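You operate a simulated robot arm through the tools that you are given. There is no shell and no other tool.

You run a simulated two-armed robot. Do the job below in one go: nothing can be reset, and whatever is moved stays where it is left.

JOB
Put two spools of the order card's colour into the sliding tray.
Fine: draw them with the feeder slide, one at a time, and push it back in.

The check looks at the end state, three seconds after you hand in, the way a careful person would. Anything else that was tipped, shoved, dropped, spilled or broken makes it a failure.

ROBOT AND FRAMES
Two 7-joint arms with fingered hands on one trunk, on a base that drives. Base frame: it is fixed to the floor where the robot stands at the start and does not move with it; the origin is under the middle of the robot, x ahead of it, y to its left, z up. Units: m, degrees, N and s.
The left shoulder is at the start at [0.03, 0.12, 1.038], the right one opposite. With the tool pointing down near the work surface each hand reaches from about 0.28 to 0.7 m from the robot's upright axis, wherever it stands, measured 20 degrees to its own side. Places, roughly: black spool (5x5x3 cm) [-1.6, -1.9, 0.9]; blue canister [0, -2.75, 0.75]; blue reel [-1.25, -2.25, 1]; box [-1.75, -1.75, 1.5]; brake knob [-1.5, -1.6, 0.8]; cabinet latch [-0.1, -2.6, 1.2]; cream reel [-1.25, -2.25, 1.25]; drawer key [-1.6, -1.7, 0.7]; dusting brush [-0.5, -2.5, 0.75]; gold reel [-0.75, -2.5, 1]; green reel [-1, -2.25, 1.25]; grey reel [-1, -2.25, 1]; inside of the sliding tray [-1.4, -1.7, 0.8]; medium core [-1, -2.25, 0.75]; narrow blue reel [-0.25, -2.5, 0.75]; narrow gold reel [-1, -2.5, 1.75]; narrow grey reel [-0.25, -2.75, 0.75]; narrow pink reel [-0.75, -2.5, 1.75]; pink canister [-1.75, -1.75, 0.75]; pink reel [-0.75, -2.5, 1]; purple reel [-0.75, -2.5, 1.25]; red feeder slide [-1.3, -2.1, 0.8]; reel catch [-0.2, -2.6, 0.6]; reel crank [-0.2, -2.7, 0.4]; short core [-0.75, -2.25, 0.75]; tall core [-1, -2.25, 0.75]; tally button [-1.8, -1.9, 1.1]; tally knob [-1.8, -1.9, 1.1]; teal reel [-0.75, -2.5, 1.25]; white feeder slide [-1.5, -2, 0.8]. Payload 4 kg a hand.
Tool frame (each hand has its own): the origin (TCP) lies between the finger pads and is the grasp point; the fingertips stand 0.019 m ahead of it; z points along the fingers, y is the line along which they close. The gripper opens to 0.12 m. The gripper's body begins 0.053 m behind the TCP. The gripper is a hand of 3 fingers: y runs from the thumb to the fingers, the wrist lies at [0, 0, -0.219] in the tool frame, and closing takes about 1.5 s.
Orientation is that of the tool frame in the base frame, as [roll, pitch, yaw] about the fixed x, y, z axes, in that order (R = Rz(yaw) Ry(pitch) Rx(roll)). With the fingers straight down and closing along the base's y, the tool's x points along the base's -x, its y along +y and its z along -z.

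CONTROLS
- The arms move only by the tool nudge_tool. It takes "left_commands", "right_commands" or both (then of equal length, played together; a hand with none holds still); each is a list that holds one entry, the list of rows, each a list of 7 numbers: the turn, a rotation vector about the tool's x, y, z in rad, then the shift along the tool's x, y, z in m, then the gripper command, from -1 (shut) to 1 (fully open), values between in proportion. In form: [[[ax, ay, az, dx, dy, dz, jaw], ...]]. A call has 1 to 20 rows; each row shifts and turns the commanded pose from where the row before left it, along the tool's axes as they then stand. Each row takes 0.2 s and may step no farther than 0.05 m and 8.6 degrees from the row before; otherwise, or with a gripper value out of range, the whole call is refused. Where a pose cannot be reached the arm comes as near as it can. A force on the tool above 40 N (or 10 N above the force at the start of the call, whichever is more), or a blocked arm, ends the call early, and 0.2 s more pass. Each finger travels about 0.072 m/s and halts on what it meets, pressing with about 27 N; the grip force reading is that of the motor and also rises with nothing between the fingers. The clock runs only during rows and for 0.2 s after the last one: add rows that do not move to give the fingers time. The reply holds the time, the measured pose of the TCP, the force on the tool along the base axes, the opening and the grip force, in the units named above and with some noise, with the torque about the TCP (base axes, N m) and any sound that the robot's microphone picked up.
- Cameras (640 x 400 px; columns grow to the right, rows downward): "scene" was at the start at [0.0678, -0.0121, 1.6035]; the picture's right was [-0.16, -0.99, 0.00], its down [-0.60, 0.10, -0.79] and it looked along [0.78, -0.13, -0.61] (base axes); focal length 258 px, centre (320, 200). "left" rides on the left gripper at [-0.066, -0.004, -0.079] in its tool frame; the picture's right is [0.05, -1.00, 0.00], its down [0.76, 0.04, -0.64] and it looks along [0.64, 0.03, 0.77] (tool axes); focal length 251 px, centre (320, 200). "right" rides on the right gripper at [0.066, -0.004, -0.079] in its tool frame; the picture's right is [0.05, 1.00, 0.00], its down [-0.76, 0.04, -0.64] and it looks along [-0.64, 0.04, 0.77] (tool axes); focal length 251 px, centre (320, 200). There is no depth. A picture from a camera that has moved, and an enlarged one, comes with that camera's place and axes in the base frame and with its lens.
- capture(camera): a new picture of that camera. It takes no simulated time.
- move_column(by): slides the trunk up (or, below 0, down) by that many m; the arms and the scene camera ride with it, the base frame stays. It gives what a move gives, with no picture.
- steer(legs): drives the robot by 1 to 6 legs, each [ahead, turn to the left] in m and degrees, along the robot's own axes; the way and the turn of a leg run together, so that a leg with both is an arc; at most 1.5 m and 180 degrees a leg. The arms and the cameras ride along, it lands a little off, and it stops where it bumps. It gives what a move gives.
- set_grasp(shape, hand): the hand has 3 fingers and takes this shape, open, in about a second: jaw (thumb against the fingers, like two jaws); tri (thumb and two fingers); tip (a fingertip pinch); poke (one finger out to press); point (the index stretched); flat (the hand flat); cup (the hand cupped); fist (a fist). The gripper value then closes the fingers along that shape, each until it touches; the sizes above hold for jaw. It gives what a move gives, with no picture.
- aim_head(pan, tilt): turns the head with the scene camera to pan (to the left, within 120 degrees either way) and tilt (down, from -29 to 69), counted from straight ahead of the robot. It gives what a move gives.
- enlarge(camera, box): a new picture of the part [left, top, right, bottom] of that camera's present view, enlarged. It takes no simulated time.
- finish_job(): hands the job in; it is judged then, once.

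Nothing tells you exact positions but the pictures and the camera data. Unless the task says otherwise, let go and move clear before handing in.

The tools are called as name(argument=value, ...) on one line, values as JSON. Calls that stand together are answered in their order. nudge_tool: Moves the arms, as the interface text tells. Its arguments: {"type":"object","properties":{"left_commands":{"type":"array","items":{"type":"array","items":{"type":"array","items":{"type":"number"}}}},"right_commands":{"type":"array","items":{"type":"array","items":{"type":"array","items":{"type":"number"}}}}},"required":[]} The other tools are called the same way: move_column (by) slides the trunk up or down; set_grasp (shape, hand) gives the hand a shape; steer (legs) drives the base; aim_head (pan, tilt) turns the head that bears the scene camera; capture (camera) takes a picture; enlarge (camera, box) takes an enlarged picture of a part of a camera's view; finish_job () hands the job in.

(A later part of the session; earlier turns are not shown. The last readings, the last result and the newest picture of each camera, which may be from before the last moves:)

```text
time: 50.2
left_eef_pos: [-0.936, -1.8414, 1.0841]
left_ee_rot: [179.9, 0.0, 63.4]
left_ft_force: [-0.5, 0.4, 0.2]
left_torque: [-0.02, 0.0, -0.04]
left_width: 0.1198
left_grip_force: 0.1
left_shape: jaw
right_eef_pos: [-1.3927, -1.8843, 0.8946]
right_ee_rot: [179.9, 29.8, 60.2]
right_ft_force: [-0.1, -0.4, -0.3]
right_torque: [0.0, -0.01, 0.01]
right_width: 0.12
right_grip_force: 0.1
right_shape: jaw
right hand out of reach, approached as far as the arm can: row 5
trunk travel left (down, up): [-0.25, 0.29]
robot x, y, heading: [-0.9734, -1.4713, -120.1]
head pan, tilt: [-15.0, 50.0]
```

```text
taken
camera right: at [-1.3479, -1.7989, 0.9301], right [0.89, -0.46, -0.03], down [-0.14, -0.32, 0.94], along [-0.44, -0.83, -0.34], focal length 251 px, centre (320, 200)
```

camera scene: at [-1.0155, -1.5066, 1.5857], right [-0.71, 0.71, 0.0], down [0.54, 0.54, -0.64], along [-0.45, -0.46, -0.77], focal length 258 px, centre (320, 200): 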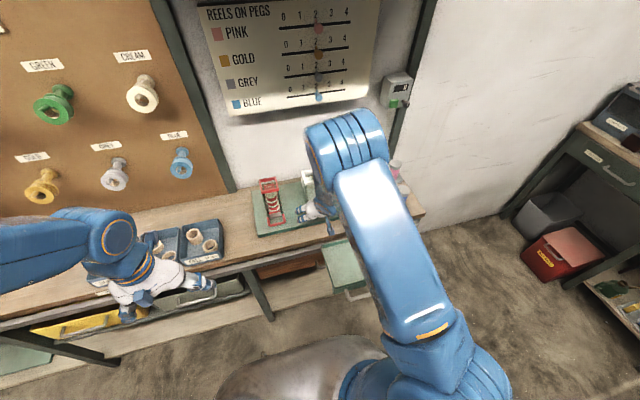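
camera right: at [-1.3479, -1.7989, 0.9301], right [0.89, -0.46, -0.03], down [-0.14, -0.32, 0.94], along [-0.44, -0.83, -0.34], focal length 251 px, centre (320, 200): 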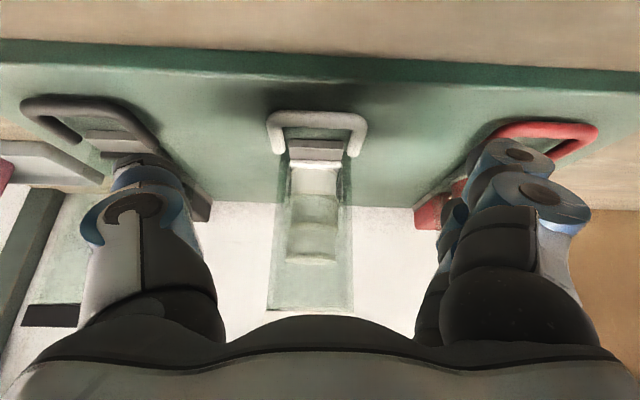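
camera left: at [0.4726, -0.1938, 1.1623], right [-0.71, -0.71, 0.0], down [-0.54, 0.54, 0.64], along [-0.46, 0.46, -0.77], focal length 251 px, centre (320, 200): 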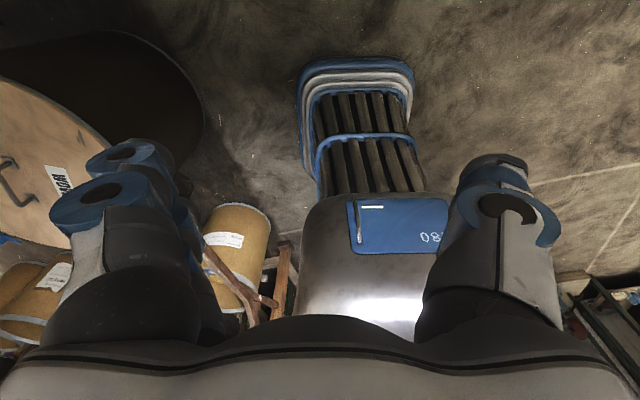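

The hand is squared up, tilted 30°, with the white loop centred between the open fingers (TCP n≈2.33, z≈0.895). I move down and forward most of the way and check.

nudge_tool(right_commands=[[[0, 0, 0, -0.0026, -0.0006, 0.019, 1], [0, 0, 0, -0.0026, -0.0006, 0.019, 1], [0, 0, 0, -0.0026, -0.0006, 0.019, 1], [0, 0, 0, 0, 0, 0, 1]]])

capture(camera="right")

enlarge(camera="scene", box=[250, 160, 370, 240])

```text
time: 51.2
left_eef_pos: [-0.9376, -1.8417, 1.0844]
left_ee_rot: [179.9, 0.0, 63.3]
left_ft_force: [-0.1, 0.3, -1.4]
left_torque: [0.01, -0.01, 0.02]
left_width: 0.1203
left_grip_force: 0.0
left_shape: jaw
right_eef_pos: [-1.408, -1.9142, 0.8512]
right_ee_rot: [-180.0, 29.9, 60.1]
right_ft_force: [0.0, 0.1, -0.6]
right_torque: [0.0, 0.02, -0.01]
right_width: 0.1198
right_grip_force: 0.1
right_shape: jaw
trunk travel left (down, up): [-0.25, 0.29]
robot x, y, heading: [-0.9747, -1.4724, -120.1]
head pan, tilt: [-15.0, 50.0]
```

```text
taken
camera right: at [-1.3653, -1.8288, 0.8858], right [0.89, -0.46, -0.03], down [-0.13, -0.32, 0.94], along [-0.44, -0.83, -0.34], focal length 251 px, centre (320, 200)
```

right: 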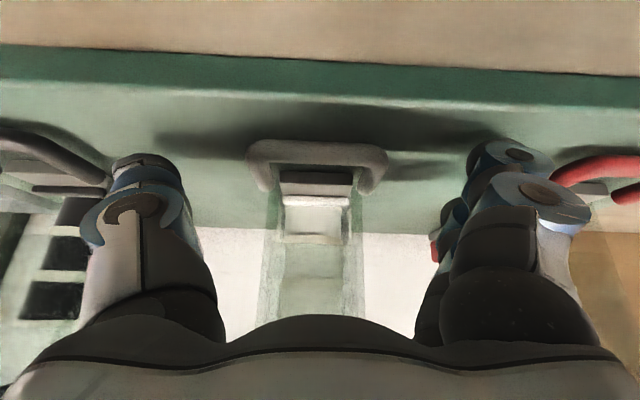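

```text
5.00 times, centred on (310, 200) of scene
camera zoom: at [-1.0153, -1.507, 1.5857], right [-0.71, 0.71, 0.0], down [0.54, 0.54, -0.64], along [-0.45, -0.46, -0.77], focal length 1287 px, centre (370, 200)
```

zoom: 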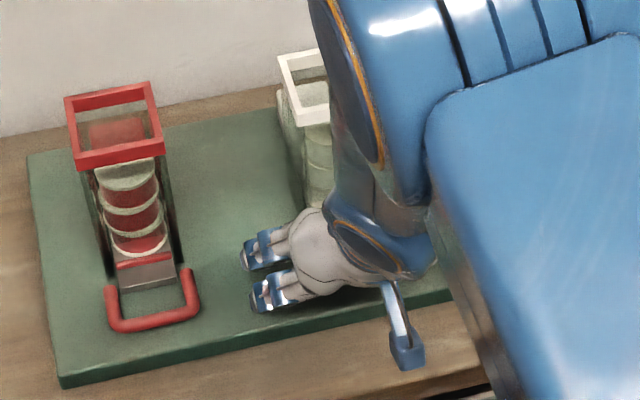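

The loop is centred and just ahead of the fingertips. I make the last small move down to about z = 0.832 and check for contact before closing.

nudge_tool(right_commands=[[[0, 0, 0, -0.001, -0.001, 0.0115, 1], [0, 0, 0, -0.001, -0.001, 0.0115, 1], [0, 0, 0, 0, 0, 0, 1], [0, 0, 0, 0, 0, 0, 0.3]]])

capture(camera="right")

```text
time: 52.2
left_eef_pos: [-0.9356, -1.8376, 1.0855]
left_ee_rot: [180.0, 0.3, 63.4]
left_ft_force: [0.6, 0.9, 0.0]
left_torque: [0.03, 0.01, 0.0]
left_width: 0.1201
left_grip_force: 0.1
left_shape: jaw
right_eef_pos: [-1.4176, -1.9256, 0.8342]
right_ee_rot: [179.8, 30.3, 60.1]
right_ft_force: [-4.8, 12.9, 34.9]
right_torque: [-0.41, -1.45, 0.84]
right_width: 0.1067
right_grip_force: 0.1
right_shape: jaw
trunk travel left (down, up): [-0.25, 0.29]
robot x, y, heading: [-0.9701, -1.4705, -119.8]
head pan, tilt: [-15.0, 50.0]
```

```text
taken
camera right: at [-1.3746, -1.8395, 0.8688], right [0.89, -0.46, -0.03], down [-0.13, -0.31, 0.94], along [-0.44, -0.83, -0.34], focal length 251 px, centre (320, 200)
```

right: 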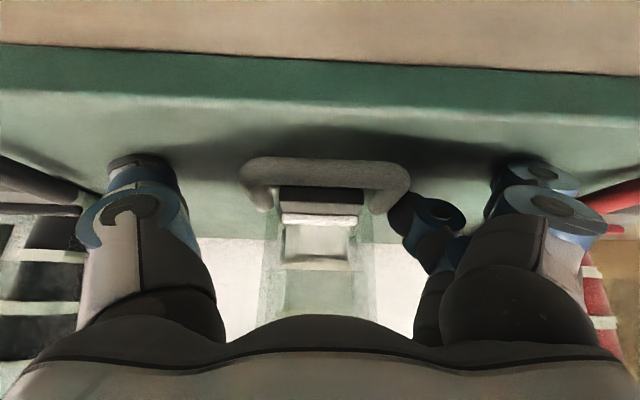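

The tool reads about 35 N upward, so a fingertip rests on the green board. I lift about 6 mm and look again.

nudge_tool(right_commands=[[[0, 0, 0, -0.003, 0, -0.0052, 0.3], [0, 0, 0, 0, 0, 0, 0.3], [0, 0, 0, 0, 0, 0, 0.3]]])

capture(camera="right")

capture(camera="left")

```text
time: 53.0
left_eef_pos: [-0.9323, -1.8395, 1.0849]
left_ee_rot: [-180.0, 0.2, 63.4]
left_ft_force: [0.3, 0.5, 0.4]
left_torque: [0.0, -0.02, -0.02]
left_width: 0.1199
left_grip_force: 0.1
left_shape: jaw
right_eef_pos: [-1.4154, -1.9273, 0.8412]
right_ee_rot: [179.8, 30.4, 60.3]
right_ft_force: [10.9, -3.2, 41.1]
right_torque: [-0.51, -0.25, 0.83]
right_width: 0.0558
right_grip_force: 26.6
right_shape: jaw
trunk travel left (down, up): [-0.25, 0.29]
robot x, y, heading: [-0.9726, -1.4664, -119.9]
head pan, tilt: [-15.0, 50.0]
```

```text
taken
camera right: at [-1.3715, -1.8419, 0.8752], right [0.89, -0.45, -0.02], down [-0.13, -0.31, 0.94], along [-0.43, -0.84, -0.33], focal length 251 px, centre (320, 200)
```

right: 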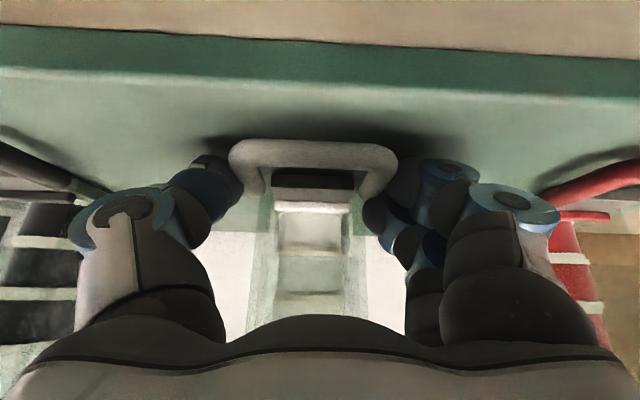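

```text
taken
camera left: at [-0.9653, -1.8975, 1.1635], right [-0.87, 0.49, 0.0], down [0.38, 0.67, 0.64], along [0.32, 0.56, -0.77], focal length 251 px, centre (320, 200)
```

left: 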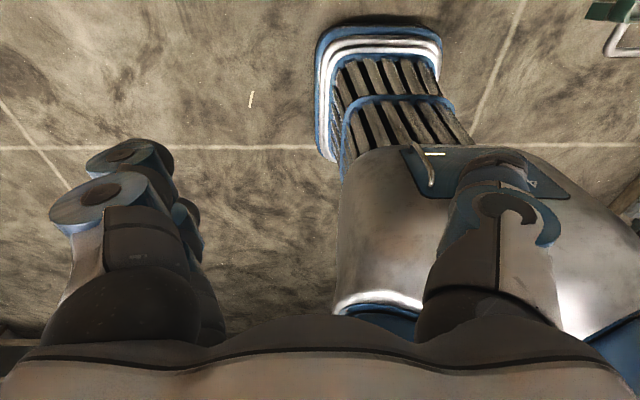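

The fingers have closed near the loop but still press on the board (about 41 N), because the tips swing lower as they close. I open a little and lift about 10 mm to relieve the force.

nudge_tool(right_commands=[[[0, 0, 0, -0.0025, 0, -0.0043, 0.6], [0, 0, 0, -0.0025, 0, -0.0043, 0.6], [0, 0, 0, 0, 0, 0, 0.6], [0, 0, 0, 0, 0, 0, 0.6]]])

capture(camera="right")

```text
time: 54.0
left_eef_pos: [-0.9355, -1.8424, 1.0844]
left_ee_rot: [179.9, -0.1, 63.5]
left_ft_force: [-0.1, 0.7, -0.5]
left_torque: [-0.02, 0.0, -0.02]
left_width: 0.1202
left_grip_force: 0.1
left_shape: jaw
right_eef_pos: [-1.4183, -1.9244, 0.8455]
right_ee_rot: [179.9, 29.7, 60.2]
right_ft_force: [-1.0, -0.4, 3.8]
right_torque: [-0.08, -0.18, -0.03]
right_width: 0.0951
right_grip_force: 0.1
right_shape: jaw
trunk travel left (down, up): [-0.25, 0.29]
robot x, y, heading: [-0.9745, -1.4741, -119.9]
head pan, tilt: [-15.0, 50.0]
```

```text
taken
camera right: at [-1.3751, -1.839, 0.8812], right [0.89, -0.46, -0.03], down [-0.14, -0.32, 0.94], along [-0.44, -0.83, -0.35], focal length 251 px, centre (320, 200)
```

right: 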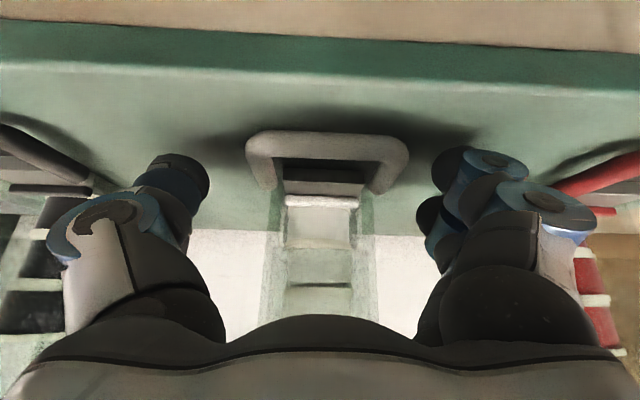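

The force is nearly gone at z ≈ 0.846, with the loop between the thumb and fingers. I raise 3 mm, shift 4 mm left to centre on the loop, and close.

nudge_tool(right_commands=[[[0, 0, 0, -0.0015, 0.004, -0.0026, 0.6], [0, 0, 0, 0, 0, 0, 0.2], [0, 0, 0, 0, 0, 0, 0], [0, 0, 0, 0, 0, 0, -0.2], [0, 0, 0, 0, 0, 0, -0.4], [0, 0, 0, 0, 0, 0, -0.4], [0, 0, 0, 0, 0, 0, -0.4]]])

capture(camera="right")

```text
time: 55.6
left_eef_pos: [-0.9362, -1.8409, 1.0848]
left_ee_rot: [179.9, 0.0, 63.5]
left_ft_force: [0.1, -0.1, -0.8]
left_torque: [-0.04, 0.0, 0.02]
left_width: 0.1201
left_grip_force: 0.1
left_shape: jaw
right_eef_pos: [-1.4167, -1.9256, 0.8514]
right_ee_rot: [-180.0, 29.8, 60.2]
right_ft_force: [-3.2, 1.8, 2.2]
right_torque: [0.05, 0.05, -0.15]
right_width: 0.0311
right_grip_force: 26.8
right_shape: jaw
trunk travel left (down, up): [-0.25, 0.29]
robot x, y, heading: [-0.9715, -1.4714, -120.0]
head pan, tilt: [-15.0, 50.0]
```

```text
taken
camera right: at [-1.3728, -1.8405, 0.8856], right [0.89, -0.46, -0.03], down [-0.14, -0.32, 0.94], along [-0.44, -0.83, -0.34], focal length 251 px, centre (320, 200)
```

right: 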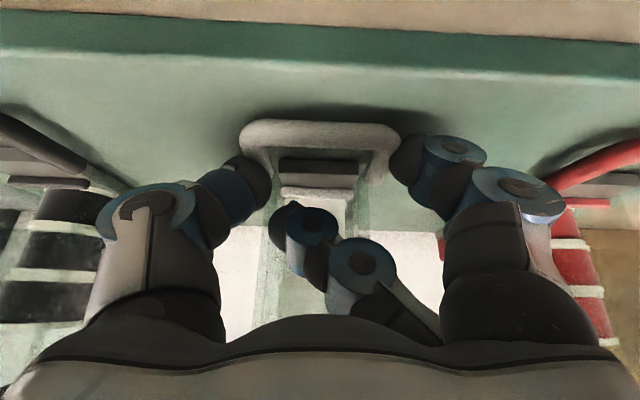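

The thumb and the near finger now hold the two sides of the loop with about 27 N. I pull gently 3 cm straight out towards the robot and check that the slide follows.

nudge_tool(right_commands=[[[0, 0, 0, 0.00433, 0, -0.0025, -0.4], [0, 0, 0, 0.00433, 0, -0.0025, -0.4], [0, 0, 0, 0.00433, 0, -0.0025, -0.4], [0, 0, 0, 0.00433, 0, -0.0025, -0.4], [0, 0, 0, 0.00433, 0, -0.0025, -0.4], [0, 0, 0, 0.00433, 0, -0.0025, -0.4], [0, 0, 0, 0, 0, 0, -0.4]]])

capture(camera="right")

```text
time: 57.2
left_eef_pos: [-0.9363, -1.8403, 1.0839]
left_ee_rot: [179.9, 0.0, 63.4]
left_ft_force: [-0.2, 0.3, 0.3]
left_torque: [0.03, -0.01, 0.02]
left_width: 0.1201
left_grip_force: 0.0
left_shape: jaw
right_eef_pos: [-1.4022, -1.9007, 0.8505]
right_ee_rot: [-180.0, 29.8, 60.1]
right_ft_force: [-4.8, 2.5, 10.3]
right_torque: [0.15, 0.32, -0.15]
right_width: 0.0308
right_grip_force: 26.7
right_shape: jaw
trunk travel left (down, up): [-0.25, 0.29]
robot x, y, heading: [-0.9712, -1.4745, -120.0]
head pan, tilt: [-15.0, 50.0]
```

```text
taken
camera right: at [-1.3588, -1.8156, 0.8855], right [0.89, -0.46, -0.03], down [-0.13, -0.32, 0.94], along [-0.44, -0.83, -0.34], focal length 251 px, centre (320, 200)
```

right: 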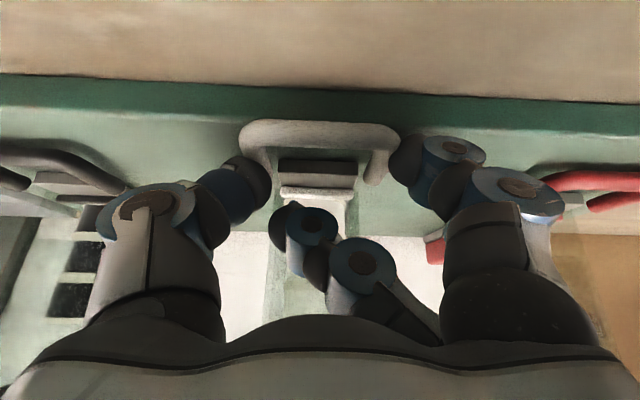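

The slide follows the hand: the loop stays in the grip while the board shifted in view by 3 cm. I pull another 3 cm and look.

nudge_tool(right_commands=[[[0, 0, 0, 0.00433, 0, -0.0025, -0.4], [0, 0, 0, 0.00433, 0, -0.0025, -0.4], [0, 0, 0, 0.00433, 0, -0.0025, -0.4], [0, 0, 0, 0.00433, 0, -0.0025, -0.4], [0, 0, 0, 0.00433, 0, -0.0025, -0.4], [0, 0, 0, 0.00433, 0, -0.0025, -0.4], [0, 0, 0, 0, 0, 0, -0.4]]])

capture(camera="right")

enlarge(camera="scene", box=[250, 160, 370, 240])

```text
time: 58.9
left_eef_pos: [-0.9356, -1.841, 1.0859]
left_ee_rot: [179.9, 0.0, 63.3]
left_ft_force: [-0.2, -0.2, -0.4]
left_torque: [0.01, 0.03, -0.01]
left_width: 0.1202
left_grip_force: 0.0
left_shape: jaw
right_eef_pos: [-1.387, -1.8746, 0.8511]
right_ee_rot: [180.0, 29.8, 60.1]
right_ft_force: [-7.2, 4.9, 7.9]
right_torque: [0.15, 0.32, -0.17]
right_width: 0.0309
right_grip_force: 27.7
right_shape: jaw
trunk travel left (down, up): [-0.25, 0.29]
robot x, y, heading: [-0.978, -1.4716, -119.9]
head pan, tilt: [-15.0, 50.0]
```

```text
taken
camera right: at [-1.3431, -1.7892, 0.8856], right [0.89, -0.46, -0.03], down [-0.14, -0.32, 0.94], along [-0.44, -0.83, -0.34], focal length 251 px, centre (320, 200)
```

right: 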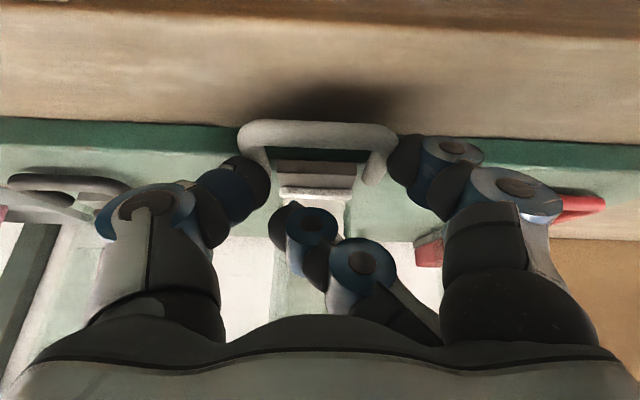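

```text
5.00 times, centred on (310, 200) of scene
camera zoom: at [-1.016, -1.506, 1.5857], right [-0.71, 0.71, 0.0], down [0.54, 0.54, -0.64], along [-0.45, -0.46, -0.77], focal length 1287 px, centre (370, 200)
```

zoom: 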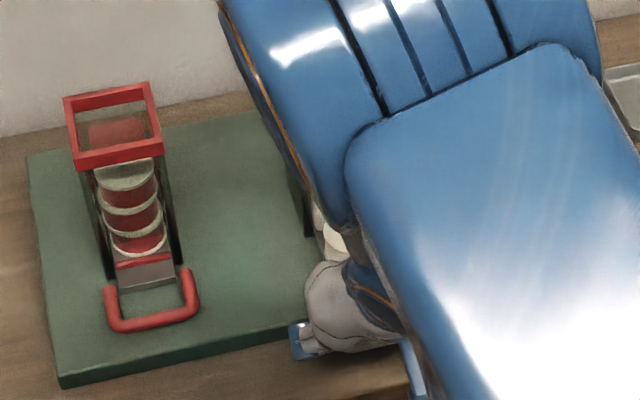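

The slide has come out about 6 cm and I can see a white spool emerging behind the hand. I pull a little more in small steps to find the end of its travel.

nudge_tool(right_commands=[[[0, 0, 0, 0.00433, 0, -0.0025, -0.4], [0, 0, 0, 0.00433, 0, -0.0025, -0.4], [0, 0, 0, 0, 0, 0, -0.4]]])

capture(camera="right")

```text
time: 59.6
left_eef_pos: [-0.9364, -1.8412, 1.0853]
left_ee_rot: [179.9, -0.1, 63.6]
left_ft_force: [0.5, 0.8, 0.9]
left_torque: [0.01, -0.02, -0.01]
left_width: 0.1198
left_grip_force: 0.1
left_shape: jaw
right_eef_pos: [-1.3825, -1.8695, 0.8507]
right_ee_rot: [179.9, 30.0, 60.0]
right_ft_force: [-12.8, -7.5, 5.7]
right_torque: [-0.05, 0.38, 0.1]
right_width: 0.0298
right_grip_force: 27.5
right_shape: jaw
trunk travel left (down, up): [-0.25, 0.29]
robot x, y, heading: [-0.9732, -1.4703, -119.9]
head pan, tilt: [-15.0, 50.0]
```

```text
taken
camera right: at [-1.3397, -1.7833, 0.8857], right [0.89, -0.46, -0.03], down [-0.13, -0.32, 0.94], along [-0.44, -0.83, -0.34], focal length 251 px, centre (320, 200)
```

right: 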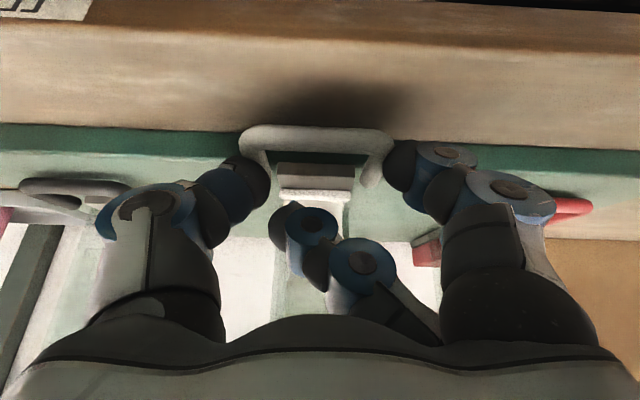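

The pull force rose to about 13 N, so the slide has reached its stop. I ease off, open the fingers and lift away to see the drawn spool.

nudge_tool(right_commands=[[[0, 0, 0, -0.0035, 0, 0.002, -0.4], [0, 0, 0, 0, 0, 0, 0.2], [0, 0, 0, 0, 0, 0, 0.6], [0, 0, 0, 0, 0, 0, 1], [0, 0, 0, 0, 0, 0, 1], [0, 0, 0, 0, 0, 0, 1], [0, 0, 0, 0, 0, 0, 1], [0, 0, 0, 0, 0, 0, 1]]])

capture(camera="right")

```text
time: 61.5
left_eef_pos: [-0.9364, -1.8414, 1.0838]
left_ee_rot: [180.0, -0.1, 63.4]
left_ft_force: [-0.7, -0.6, 0.0]
left_torque: [0.0, -0.02, 0.0]
left_width: 0.1204
left_grip_force: 0.0
left_shape: jaw
right_eef_pos: [-1.3846, -1.8714, 0.8501]
right_ee_rot: [179.9, 29.8, 60.2]
right_ft_force: [0.2, -0.1, -0.4]
right_torque: [-0.02, 0.02, 0.0]
right_width: 0.1201
right_grip_force: 0.0
right_shape: jaw
trunk travel left (down, up): [-0.25, 0.29]
robot x, y, heading: [-0.9708, -1.4691, -119.8]
head pan, tilt: [-15.0, 50.0]
```

```text
taken
camera right: at [-1.3409, -1.7857, 0.8855], right [0.89, -0.46, -0.03], down [-0.14, -0.32, 0.94], along [-0.44, -0.83, -0.34], focal length 251 px, centre (320, 200)
```

right: 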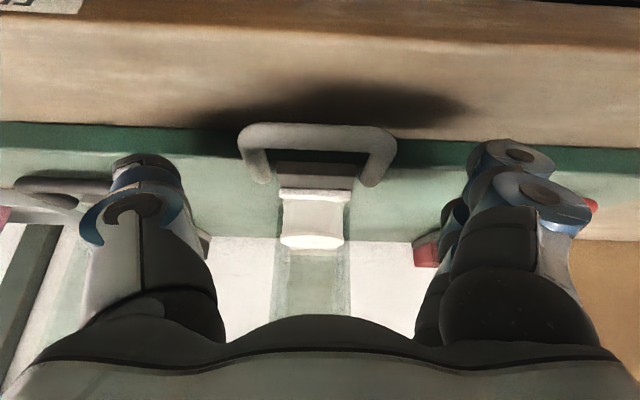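

The force is zero and a white spool now sits on the drawn slide. I lift the hand straight up and back a little to see it clearly.

nudge_tool(right_commands=[[[0, 0, 0, -0.015, 0, -0.026, 1], [0, 0, 0, -0.015, 0, -0.026, 1], [0, 0, 0, -0.015, 0, -0.026, 1], [0, 0, 0, 0.02, -0.02, -0.035, 1], [0, 0, 0, 0.02, -0.02, -0.035, 1], [0, 0, 0, 0, 0, 0, 1]]])

capture(camera="right")

capture(camera="scene")

```text
time: 62.9
left_eef_pos: [-0.9353, -1.8425, 1.0832]
left_ee_rot: [179.9, 0.0, 63.6]
left_ft_force: [1.1, 0.4, -0.8]
left_torque: [0.01, 0.03, -0.03]
left_width: 0.1201
left_grip_force: 0.1
left_shape: jaw
right_eef_pos: [-1.386, -1.7907, 0.9815]
right_ee_rot: [180.0, 29.9, 60.2]
right_ft_force: [-0.8, -0.2, -0.6]
right_torque: [0.01, -0.01, 0.01]
right_width: 0.12
right_grip_force: 0.1
right_shape: jaw
trunk travel left (down, up): [-0.25, 0.29]
robot x, y, heading: [-0.9767, -1.4743, -120.0]
head pan, tilt: [-15.0, 50.0]
```

```text
taken
camera right: at [-1.3429, -1.7057, 1.0155], right [0.89, -0.46, -0.03], down [-0.13, -0.32, 0.94], along [-0.44, -0.83, -0.34], focal length 251 px, centre (320, 200)
```

right: 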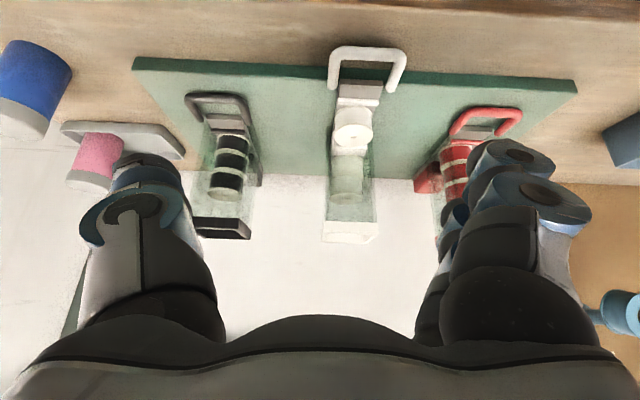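

```text
taken
camera scene: at [-1.0158, -1.5083, 1.5856], right [-0.71, 0.71, 0.0], down [0.54, 0.54, -0.64], along [-0.45, -0.45, -0.77], focal length 258 px, centre (320, 200)
```

scene: 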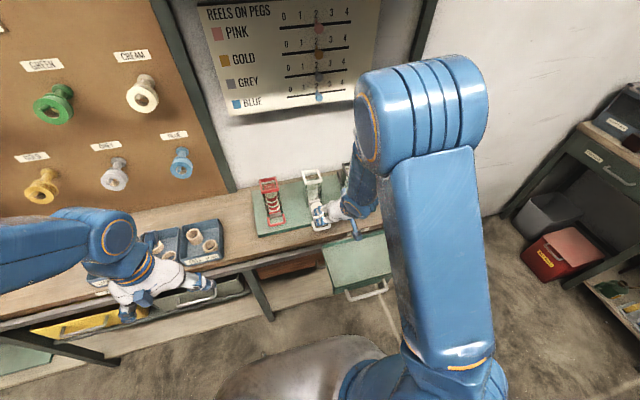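

enlarge(camera="right", box=[300, 30, 420, 250])

enlarge(camera="scene", box=[285, 160, 355, 240])

```text
1.82 times, centred on (360, 140) of right
camera zoom: at [-1.3429, -1.7057, 1.0155], right [0.89, -0.46, -0.03], down [-0.13, -0.32, 0.94], along [-0.44, -0.83, -0.34], focal length 457 px, centre (247, 309)
```

zoom: 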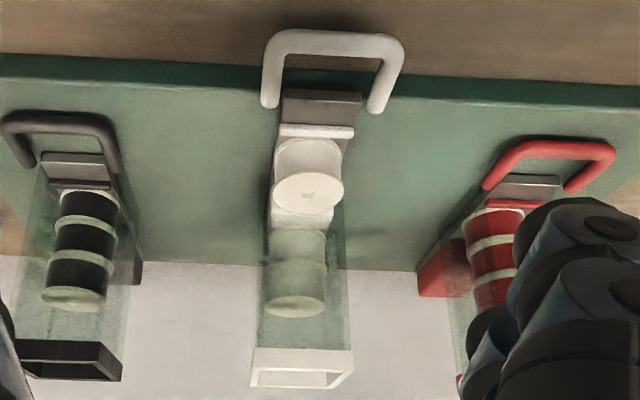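

```text
5.00 times, centred on (320, 200) of scene
camera zoom: at [-1.0158, -1.5083, 1.5856], right [-0.71, 0.71, 0.0], down [0.54, 0.54, -0.64], along [-0.45, -0.45, -0.77], focal length 1287 px, centre (320, 200)
```

zoom: 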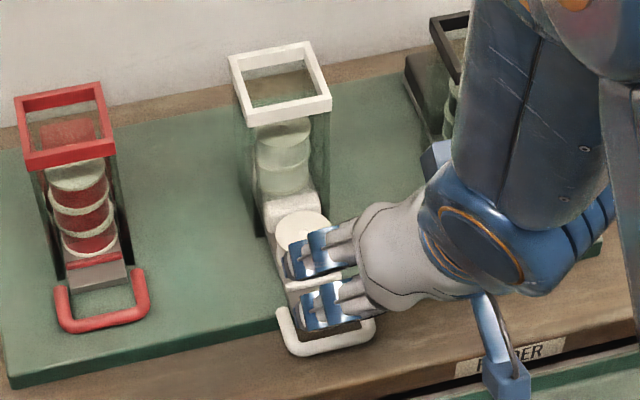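

The spool sits upright on the drawn slide, its top centre at about n=2.39 (x≈-1.425, y≈-1.937), z≈0.845, just in front of the magazine. I line the hand up above it on the tilted approach line and check.

nudge_tool(right_commands=[[[0, 0, 0, -0.01338, 0.0098, 0.0255, 1], [0, 0, 0, -0.01338, 0.0098, 0.0255, 1], [0, 0, 0, -0.01338, 0.0098, 0.0255, 1], [0, 0, 0, -0.01338, 0.0098, 0.0255, 1], [0, 0, 0, 0, 0, 0, 1]]])

capture(camera="right")

```text
time: 64.0
left_eef_pos: [-0.9361, -1.841, 1.0847]
left_ee_rot: [180.0, -0.1, 63.5]
left_ft_force: [-0.1, 0.8, 0.8]
left_torque: [-0.07, 0.01, 0.0]
left_width: 0.1201
left_grip_force: 0.2
left_shape: jaw
right_eef_pos: [-1.3973, -1.8958, 0.9158]
right_ee_rot: [180.0, 29.9, 60.1]
right_ft_force: [-0.1, -0.5, -0.3]
right_torque: [0.01, -0.04, -0.03]
right_width: 0.1198
right_grip_force: 0.0
right_shape: jaw
trunk travel left (down, up): [-0.25, 0.29]
robot x, y, heading: [-0.9709, -1.4698, -119.9]
head pan, tilt: [-15.0, 50.0]
```

```text
taken
camera right: at [-1.3535, -1.8097, 0.9516], right [0.89, -0.46, -0.03], down [-0.13, -0.32, 0.94], along [-0.44, -0.83, -0.34], focal length 251 px, centre (320, 200)
```

right: 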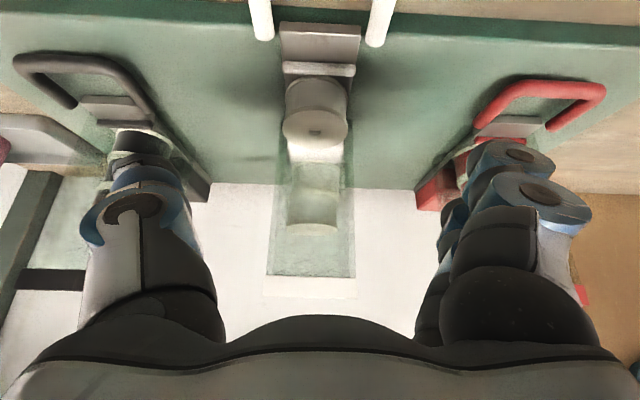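

The spool is where I measured it and nearly centred. I move down along the approach line to z ≈ 0.851 with the fingers open around it.

nudge_tool(right_commands=[[[0, 0, 0, -0.0007, -0.0009, 0.0191, 1], [0, 0, 0, -0.0007, -0.0009, 0.0191, 1], [0, 0, 0, -0.0007, -0.0008, 0.0191, 1], [0, 0, 0, -0.0006, -0.0008, 0.018, 1], [0, 0, 0, 0, 0, 0, 1]]])

capture(camera="right")

```text
time: 65.2
left_eef_pos: [-0.9363, -1.8415, 1.085]
left_ee_rot: [179.9, 0.0, 63.4]
left_ft_force: [-1.1, 0.2, -0.1]
left_torque: [-0.01, 0.01, 0.02]
left_width: 0.12
left_grip_force: 0.0
left_shape: jaw
right_eef_pos: [-1.4182, -1.9266, 0.8535]
right_ee_rot: [-180.0, 29.8, 60.2]
right_ft_force: [0.0, 0.4, 0.0]
right_torque: [0.01, -0.01, 0.04]
right_width: 0.1196
right_grip_force: 0.1
right_shape: jaw
trunk travel left (down, up): [-0.25, 0.29]
robot x, y, heading: [-0.973, -1.4717, -119.8]
head pan, tilt: [-15.0, 50.0]
```

```text
taken
camera right: at [-1.3755, -1.8417, 0.8881], right [0.89, -0.46, -0.03], down [-0.14, -0.32, 0.94], along [-0.44, -0.83, -0.34], focal length 251 px, centre (320, 200)
```

right: 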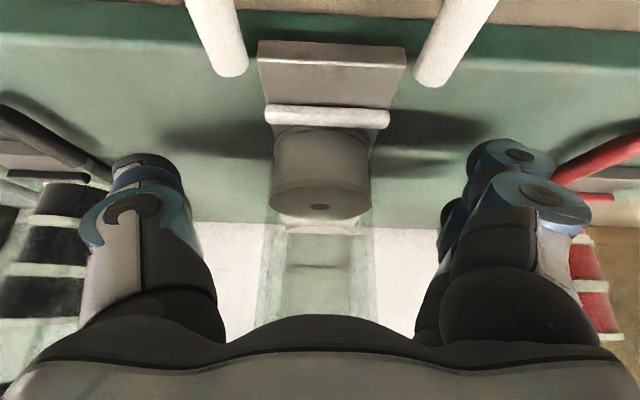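

Spool centred between the fingers with no contact force. I close on it.

nudge_tool(right_commands=[[[0, 0, 0, 0, 0, 0, 0.5], [0, 0, 0, 0, 0, 0, 0.1], [0, 0, 0, 0, 0, 0, -0.2], [0, 0, 0, 0, 0, 0, -0.4], [0, 0, 0, 0, 0, 0, -0.5], [0, 0, 0, 0, 0, 0, -0.5], [0, 0, 0, 0, 0, 0, -0.5]]])

capture(camera="right")

```text
time: 66.8
left_eef_pos: [-0.9353, -1.8413, 1.0854]
left_ee_rot: [179.9, -0.1, 63.6]
left_ft_force: [0.7, 0.3, -0.6]
left_torque: [-0.01, -0.05, 0.01]
left_width: 0.1198
left_grip_force: 0.0
left_shape: jaw
right_eef_pos: [-1.4193, -1.9275, 0.8544]
right_ee_rot: [-180.0, 29.8, 60.2]
right_ft_force: [2.6, -0.8, 0.0]
right_torque: [0.02, -0.03, 0.11]
right_width: 0.0333
right_grip_force: 27.2
right_shape: jaw
trunk travel left (down, up): [-0.25, 0.29]
robot x, y, heading: [-0.9727, -1.4708, -120.0]
head pan, tilt: [-15.0, 50.0]
```

```text
taken
camera right: at [-1.3751, -1.842, 0.8882], right [0.89, -0.46, -0.03], down [-0.13, -0.32, 0.94], along [-0.44, -0.83, -0.34], focal length 251 px, centre (320, 200)
```

right: 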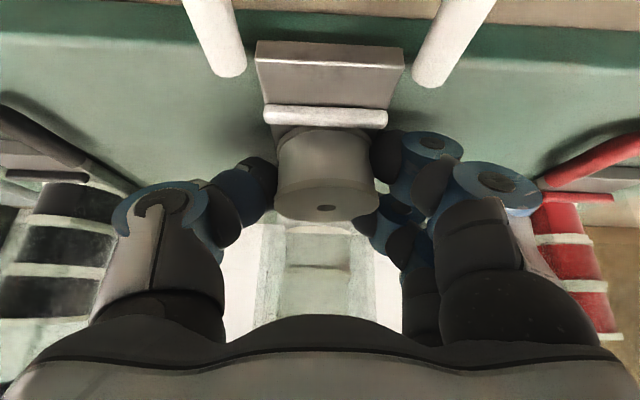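

The spool is gripped by thumb and both fingers at about 27 N. I lift it straight up 4 cm and check.

nudge_tool(right_commands=[[[0, 0, 0, -0.004, 0, -0.0069, -0.5], [0, 0, 0, -0.004, 0, -0.0069, -0.5], [0, 0, 0, -0.004, 0, -0.0069, -0.5], [0, 0, 0, -0.004, 0, -0.0069, -0.5], [0, 0, 0, -0.004, 0, -0.0069, -0.5], [0, 0, 0, 0, 0, 0, -0.5]]])

capture(camera="right")

```text
time: 68.2
left_eef_pos: [-0.9363, -1.8422, 1.0851]
left_ee_rot: [179.9, -0.2, 63.4]
left_ft_force: [0.7, 0.3, 0.2]
left_torque: [-0.02, -0.03, 0.0]
left_width: 0.1202
left_grip_force: 0.1
left_shape: jaw
right_eef_pos: [-1.4206, -1.9272, 0.8938]
right_ee_rot: [-180.0, 29.7, 60.2]
right_ft_force: [1.1, -0.5, -0.4]
right_torque: [-0.05, -0.01, -0.01]
right_width: 0.0324
right_grip_force: 27.0
right_shape: jaw
trunk travel left (down, up): [-0.25, 0.29]
robot x, y, heading: [-0.9754, -1.4747, -119.9]
head pan, tilt: [-15.0, 50.0]
```

```text
taken
camera right: at [-1.3769, -1.8421, 0.9292], right [0.89, -0.46, -0.03], down [-0.14, -0.32, 0.94], along [-0.44, -0.83, -0.34], focal length 251 px, centre (320, 200)
```

right: 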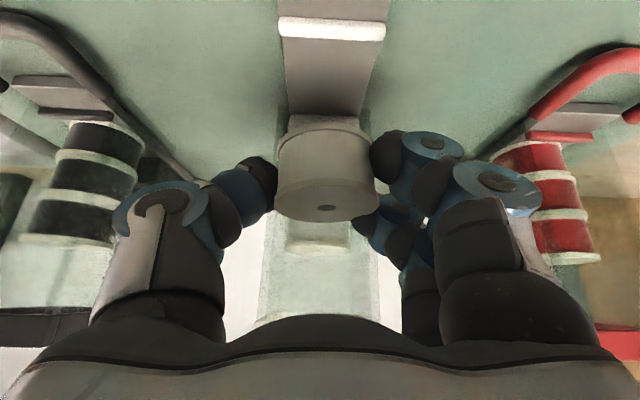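

The spool is held firmly and the slide stayed put. I lift it a bit more and carry it to above the right half of the tray, keeping the same tilt so it stays upright.

nudge_tool(right_commands=[[[0, 0, 0, -0.0125, 0, -0.0217, -0.5], [0, 0, 0, -0.0125, 0, -0.0217, -0.5], [0, 0, 0, 0.02219, -0.0229, -0.01281, -0.5], [0, 0, 0, 0.02219, -0.0229, -0.01281, -0.5], [0, 0, 0, 0.02219, -0.0229, -0.01281, -0.5], [0, 0, 0, 0.02219, -0.0229, -0.01281, -0.5], [0, 0, 0, 0.02219, -0.0229, -0.01281, -0.5], [0, 0, 0, 0.02219, -0.0229, -0.01281, -0.5], [0, 0, 0, 0.02219, -0.0229, -0.01281, -0.5], [0, 0, 0, 0.02219, -0.0229, -0.01281, -0.5], [0, 0, 0, 0, 0, 0, -0.5]]])

capture(camera="right")

capture(camera="scene")

```text
time: 70.7
left_eef_pos: [-0.936, -1.8421, 1.0843]
left_ee_rot: [179.9, -0.1, 63.5]
left_ft_force: [-0.1, 0.0, 0.2]
left_torque: [0.02, 0.0, -0.01]
left_width: 0.1201
left_grip_force: 0.2
left_shape: jaw
right_eef_pos: [-1.4792, -1.6583, 0.9405]
right_ee_rot: [179.8, 29.8, 60.2]
right_ft_force: [-0.3, -0.1, -0.7]
right_torque: [-0.01, -0.01, 0.0]
right_width: 0.0326
right_grip_force: 26.7
right_shape: jaw
trunk travel left (down, up): [-0.25, 0.29]
robot x, y, heading: [-0.9727, -1.47, -119.7]
head pan, tilt: [-15.0, 50.0]
```

```text
taken
camera right: at [-1.4358, -1.5736, 0.9761], right [0.89, -0.46, -0.03], down [-0.13, -0.32, 0.94], along [-0.44, -0.83, -0.34], focal length 251 px, centre (320, 200)
```

right: 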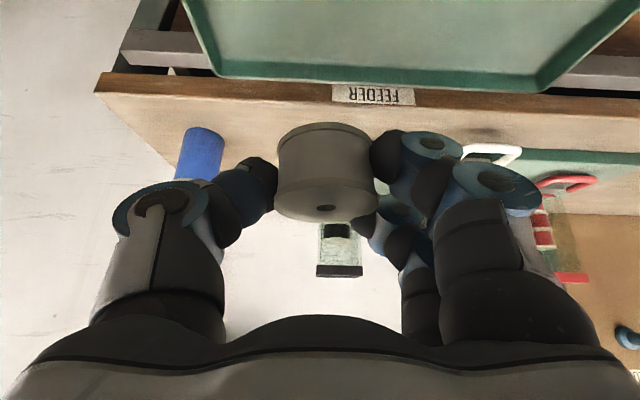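

```text
taken
camera scene: at [-1.0153, -1.508, 1.5856], right [-0.71, 0.71, 0.0], down [0.54, 0.54, -0.64], along [-0.45, -0.45, -0.77], focal length 258 px, centre (320, 200)
```

scene: 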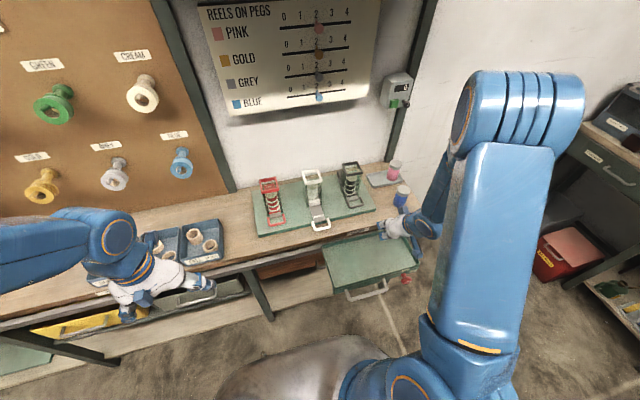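

The spool is above the tray at n≈2.19, t≈0.45; the tray floor is at about z = 0.79. I lower it most of the way.

nudge_tool(right_commands=[[[0, 0, 0, 0.0125, 0, 0.02165, -0.5], [0, 0, 0, 0.0125, 0, 0.02165, -0.5], [0, 0, 0, 0.0125, 0, 0.02165, -0.5], [0, 0, 0, 0.01, 0, 0.01732, -0.5], [0, 0, 0, 0, 0, 0, -0.5]]])

capture(camera="right")

enlarge(camera="scene", box=[310, 190, 450, 310])

```text
time: 71.8
left_eef_pos: [-0.9346, -1.8416, 1.0848]
left_ee_rot: [180.0, -0.1, 63.6]
left_ft_force: [0.2, 0.4, 0.3]
left_torque: [0.01, -0.04, 0.01]
left_width: 0.12
left_grip_force: 0.2
left_shape: jaw
right_eef_pos: [-1.4785, -1.6595, 0.8505]
right_ee_rot: [-180.0, 29.8, 60.0]
right_ft_force: [0.9, 1.5, -0.1]
right_torque: [0.0, -0.01, 0.01]
right_width: 0.0328
right_grip_force: 26.7
right_shape: jaw
trunk travel left (down, up): [-0.25, 0.29]
robot x, y, heading: [-0.9726, -1.4741, -120.1]
head pan, tilt: [-15.0, 50.0]
```

```text
taken
camera right: at [-1.4358, -1.5732, 0.8852], right [0.89, -0.46, -0.03], down [-0.14, -0.32, 0.94], along [-0.44, -0.83, -0.34], focal length 251 px, centre (320, 200)
```

right: 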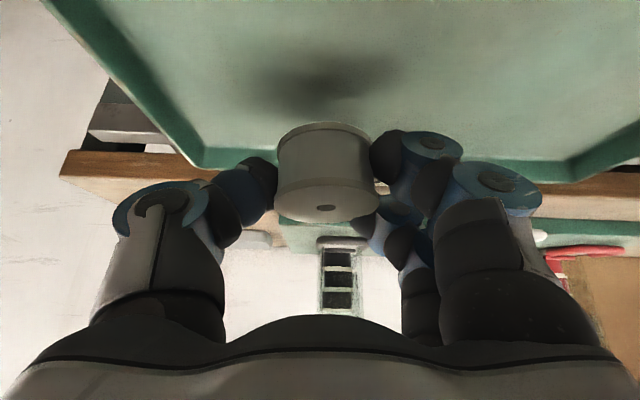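

```text
3.33 times, centred on (380, 250) of scene
camera zoom: at [-1.0154, -1.507, 1.5857], right [-0.71, 0.71, 0.0], down [0.54, 0.54, -0.64], along [-0.45, -0.46, -0.77], focal length 858 px, centre (120, 33)
```

zoom: 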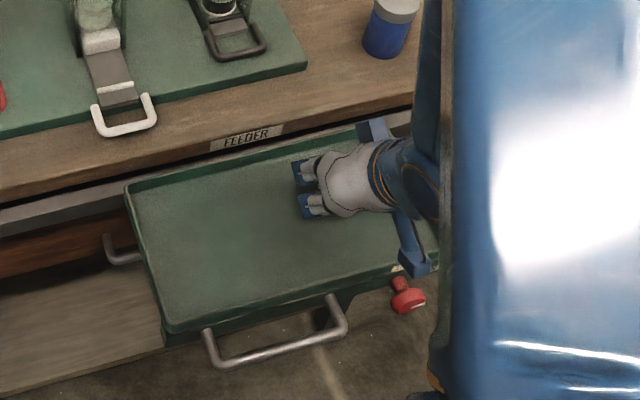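

No contact yet and the spool hangs about 2 cm above the tray floor. I lower slowly by 14 mm and watch the force.

nudge_tool(right_commands=[[[0, 0, 0, 0.00175, 0, 0.00303, -0.5], [0, 0, 0, 0.00175, 0, 0.00303, -0.5], [0, 0, 0, 0.00175, 0, 0.00303, -0.5], [0, 0, 0, 0.00175, 0, 0.00303, -0.5], [0, 0, 0, 0, 0, 0, -0.5]]])

capture(camera="right")

```text
time: 73.0
left_eef_pos: [-0.9365, -1.8419, 1.0832]
left_ee_rot: [179.9, 0.0, 63.5]
left_ft_force: [-0.2, -0.9, -0.1]
left_torque: [0.02, -0.04, -0.01]
left_width: 0.1201
left_grip_force: 0.1
left_shape: jaw
right_eef_pos: [-1.4794, -1.6587, 0.837]
right_ee_rot: [-180.0, 29.9, 60.2]
right_ft_force: [0.2, 0.5, -1.1]
right_torque: [-0.02, -0.03, -0.01]
right_width: 0.0328
right_grip_force: 27.2
right_shape: jaw
trunk travel left (down, up): [-0.25, 0.29]
robot x, y, heading: [-0.9705, -1.4731, -120.0]
head pan, tilt: [-15.0, 50.0]
```

```text
taken
camera right: at [-1.4353, -1.5735, 0.8708], right [0.89, -0.46, -0.03], down [-0.13, -0.32, 0.94], along [-0.44, -0.83, -0.34], focal length 251 px, centre (320, 200)
```

right: 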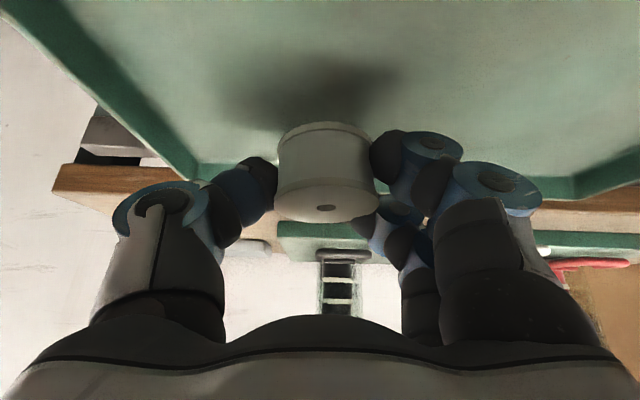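

Still no contact at z = 0.837. I lower another 6 mm.

nudge_tool(right_commands=[[[0, 0, 0, 0.001, 0, 0.00173, -0.5], [0, 0, 0, 0.001, 0, 0.00173, -0.5], [0, 0, 0, 0.001, 0, 0.00173, -0.5], [0, 0, 0, 0, 0, 0, -0.5]]])

```text
time: 74.0
left_eef_pos: [-0.9363, -1.8418, 1.0834]
left_ee_rot: [179.9, -0.2, 63.3]
left_ft_force: [0.2, 0.4, -0.5]
left_torque: [-0.03, -0.01, 0.02]
left_width: 0.1197
left_grip_force: 0.0
left_shape: jaw
right_eef_pos: [-1.479, -1.6591, 0.8311]
right_ee_rot: [180.0, 29.8, 60.0]
right_ft_force: [0.6, -0.6, -0.2]
right_torque: [0.0, -0.04, 0.01]
right_width: 0.0326
right_grip_force: 27.0
right_shape: jaw
trunk travel left (down, up): [-0.25, 0.29]
robot x, y, heading: [-0.9742, -1.4677, -119.9]
head pan, tilt: [-15.0, 50.0]
```

nudge_tool(right_commands=[[[0, 0, 0, 0.001, 0, 0.00173, -0.5], [0, 0, 0, 0.001, 0, 0.00173, -0.5], [0, 0, 0, 0, 0, 0, -0.5]]])

capture(camera="right")

```text
time: 74.8
left_eef_pos: [-0.9358, -1.8418, 1.0835]
left_ee_rot: [180.0, -0.1, 63.5]
left_ft_force: [-0.1, 0.1, 0.0]
left_torque: [0.0, -0.01, 0.03]
left_width: 0.1196
left_grip_force: 0.1
left_shape: jaw
right_eef_pos: [-1.4779, -1.6595, 0.8273]
right_ee_rot: [-180.0, 29.8, 60.1]
right_ft_force: [-0.3, 0.2, -0.7]
right_torque: [-0.03, 0.02, -0.01]
right_width: 0.0325
right_grip_force: 26.5
right_shape: jaw
trunk travel left (down, up): [-0.25, 0.29]
robot x, y, heading: [-0.9732, -1.4707, -119.8]
head pan, tilt: [-15.0, 50.0]
```

```text
taken
camera right: at [-1.4348, -1.574, 0.8622], right [0.89, -0.46, -0.03], down [-0.14, -0.32, 0.94], along [-0.44, -0.83, -0.34], focal length 251 px, centre (320, 200)
```

right: 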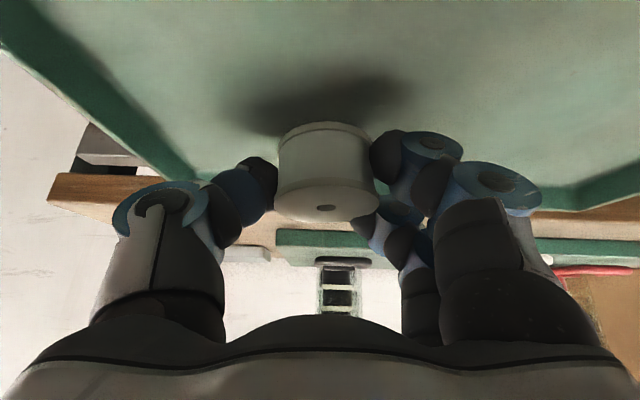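

No contact yet at z = 0.827; the shadow still lies a little away from the spool. I go on in 2 mm steps.

nudge_tool(right_commands=[[[0, 0, 0, 0.001, 0, 0.00173, -0.5], [0, 0, 0, 0.001, 0, 0.00173, -0.5], [0, 0, 0, 0.001, 0, 0.00173, -0.5], [0, 0, 0, 0, 0, 0, -0.5]]])

capture(camera="right")

```text
time: 75.8
left_eef_pos: [-0.9367, -1.8415, 1.0847]
left_ee_rot: [179.8, -0.1, 63.5]
left_ft_force: [-0.6, -0.3, 0.3]
left_torque: [0.01, -0.04, -0.01]
left_width: 0.1201
left_grip_force: 0.1
left_shape: jaw
right_eef_pos: [-1.4778, -1.6593, 0.8217]
right_ee_rot: [-179.9, 29.8, 60.1]
right_ft_force: [0.2, -0.7, -0.9]
right_torque: [0.03, 0.0, 0.01]
right_width: 0.0324
right_grip_force: 26.8
right_shape: jaw
trunk travel left (down, up): [-0.25, 0.29]
robot x, y, heading: [-0.9762, -1.4684, -120.0]
head pan, tilt: [-15.0, 50.0]
```

```text
taken
camera right: at [-1.4352, -1.574, 0.8559], right [0.89, -0.46, -0.03], down [-0.13, -0.32, 0.94], along [-0.44, -0.83, -0.34], focal length 251 px, centre (320, 200)
```

right: 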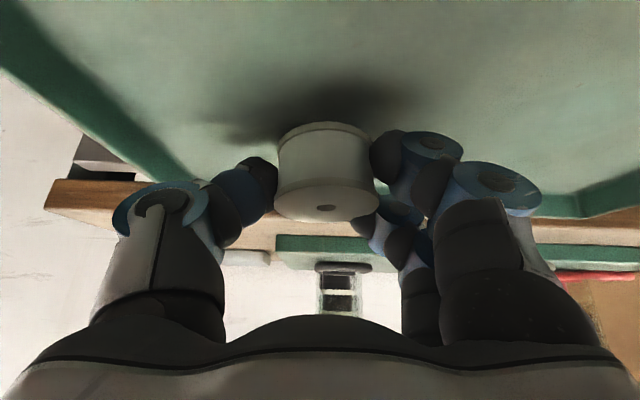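

nudge_tool(right_commands=[[[0, 0, 0, 0.001, 0, 0.00173, -0.5], [0, 0, 0, 0.001, 0, 0.00173, -0.5], [0, 0, 0, 0, 0, 0, -0.5]]])

enlarge(camera="right", box=[180, 40, 480, 240])

```text
time: 76.7
left_eef_pos: [-0.9354, -1.8418, 1.0852]
left_ee_rot: [179.9, -0.1, 63.5]
left_ft_force: [0.5, -0.3, -0.4]
left_torque: [-0.03, 0.0, 0.04]
left_width: 0.1201
left_grip_force: 0.3
left_shape: jaw
right_eef_pos: [-1.4781, -1.6592, 0.8174]
right_ee_rot: [179.9, 29.8, 60.2]
right_ft_force: [0.1, 0.4, -0.4]
right_torque: [-0.03, 0.0, -0.01]
right_width: 0.0324
right_grip_force: 27.1
right_shape: jaw
trunk travel left (down, up): [-0.25, 0.29]
robot x, y, heading: [-0.9747, -1.4731, -119.6]
head pan, tilt: [-15.0, 50.0]
```

```text
2.00 times, centred on (330, 140) of right
camera zoom: at [-1.4348, -1.5739, 0.8515], right [0.89, -0.46, -0.03], down [-0.14, -0.32, 0.94], along [-0.44, -0.83, -0.34], focal length 503 px, centre (300, 320)
```

zoom: 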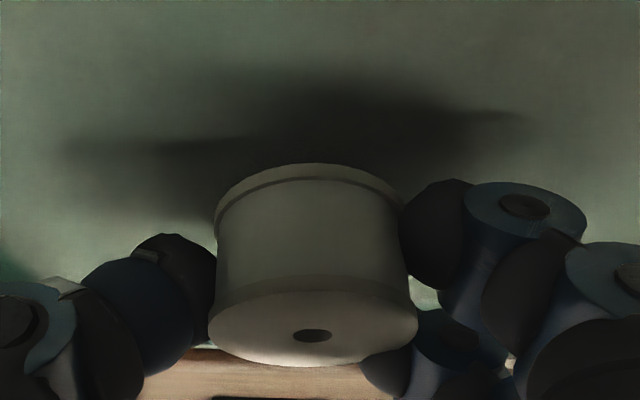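

The spool's bottom is close to its shadow now. I lower 4 mm more.

nudge_tool(right_commands=[[[0, 0, 0, 0.001, 0, 0.00173, -0.5], [0, 0, 0, 0.001, 0, 0.00173, -0.5], [0, 0, 0, 0, 0, 0, -0.5]]])

enlarge(camera="right", box=[180, 40, 480, 240])

```text
time: 77.5
left_eef_pos: [-0.9364, -1.8411, 1.0845]
left_ee_rot: [179.9, -0.2, 63.5]
left_ft_force: [0.8, 0.6, -0.3]
left_torque: [-0.02, 0.01, -0.01]
left_width: 0.12
left_grip_force: 0.0
left_shape: jaw
right_eef_pos: [-1.4775, -1.6585, 0.8134]
right_ee_rot: [179.9, 29.8, 60.1]
right_ft_force: [-0.6, 0.8, 0.3]
right_torque: [0.02, 0.0, -0.02]
right_width: 0.0328
right_grip_force: 27.3
right_shape: jaw
trunk travel left (down, up): [-0.25, 0.29]
robot x, y, heading: [-0.9698, -1.4737, -119.9]
head pan, tilt: [-15.0, 50.0]
```

```text
2.00 times, centred on (330, 140) of right
camera zoom: at [-1.4339, -1.5737, 0.8483], right [0.89, -0.46, -0.03], down [-0.14, -0.32, 0.94], along [-0.44, -0.83, -0.34], focal length 503 px, centre (300, 320)
```

zoom: 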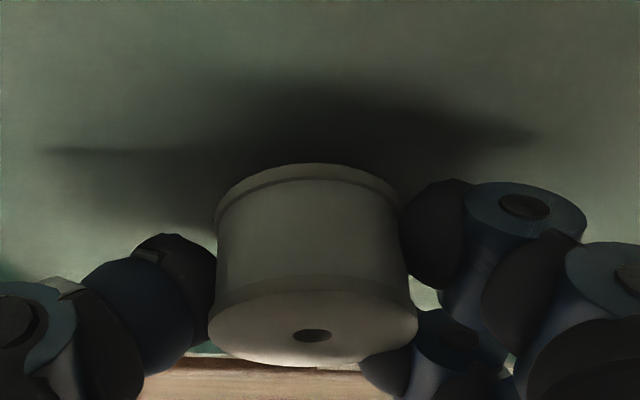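

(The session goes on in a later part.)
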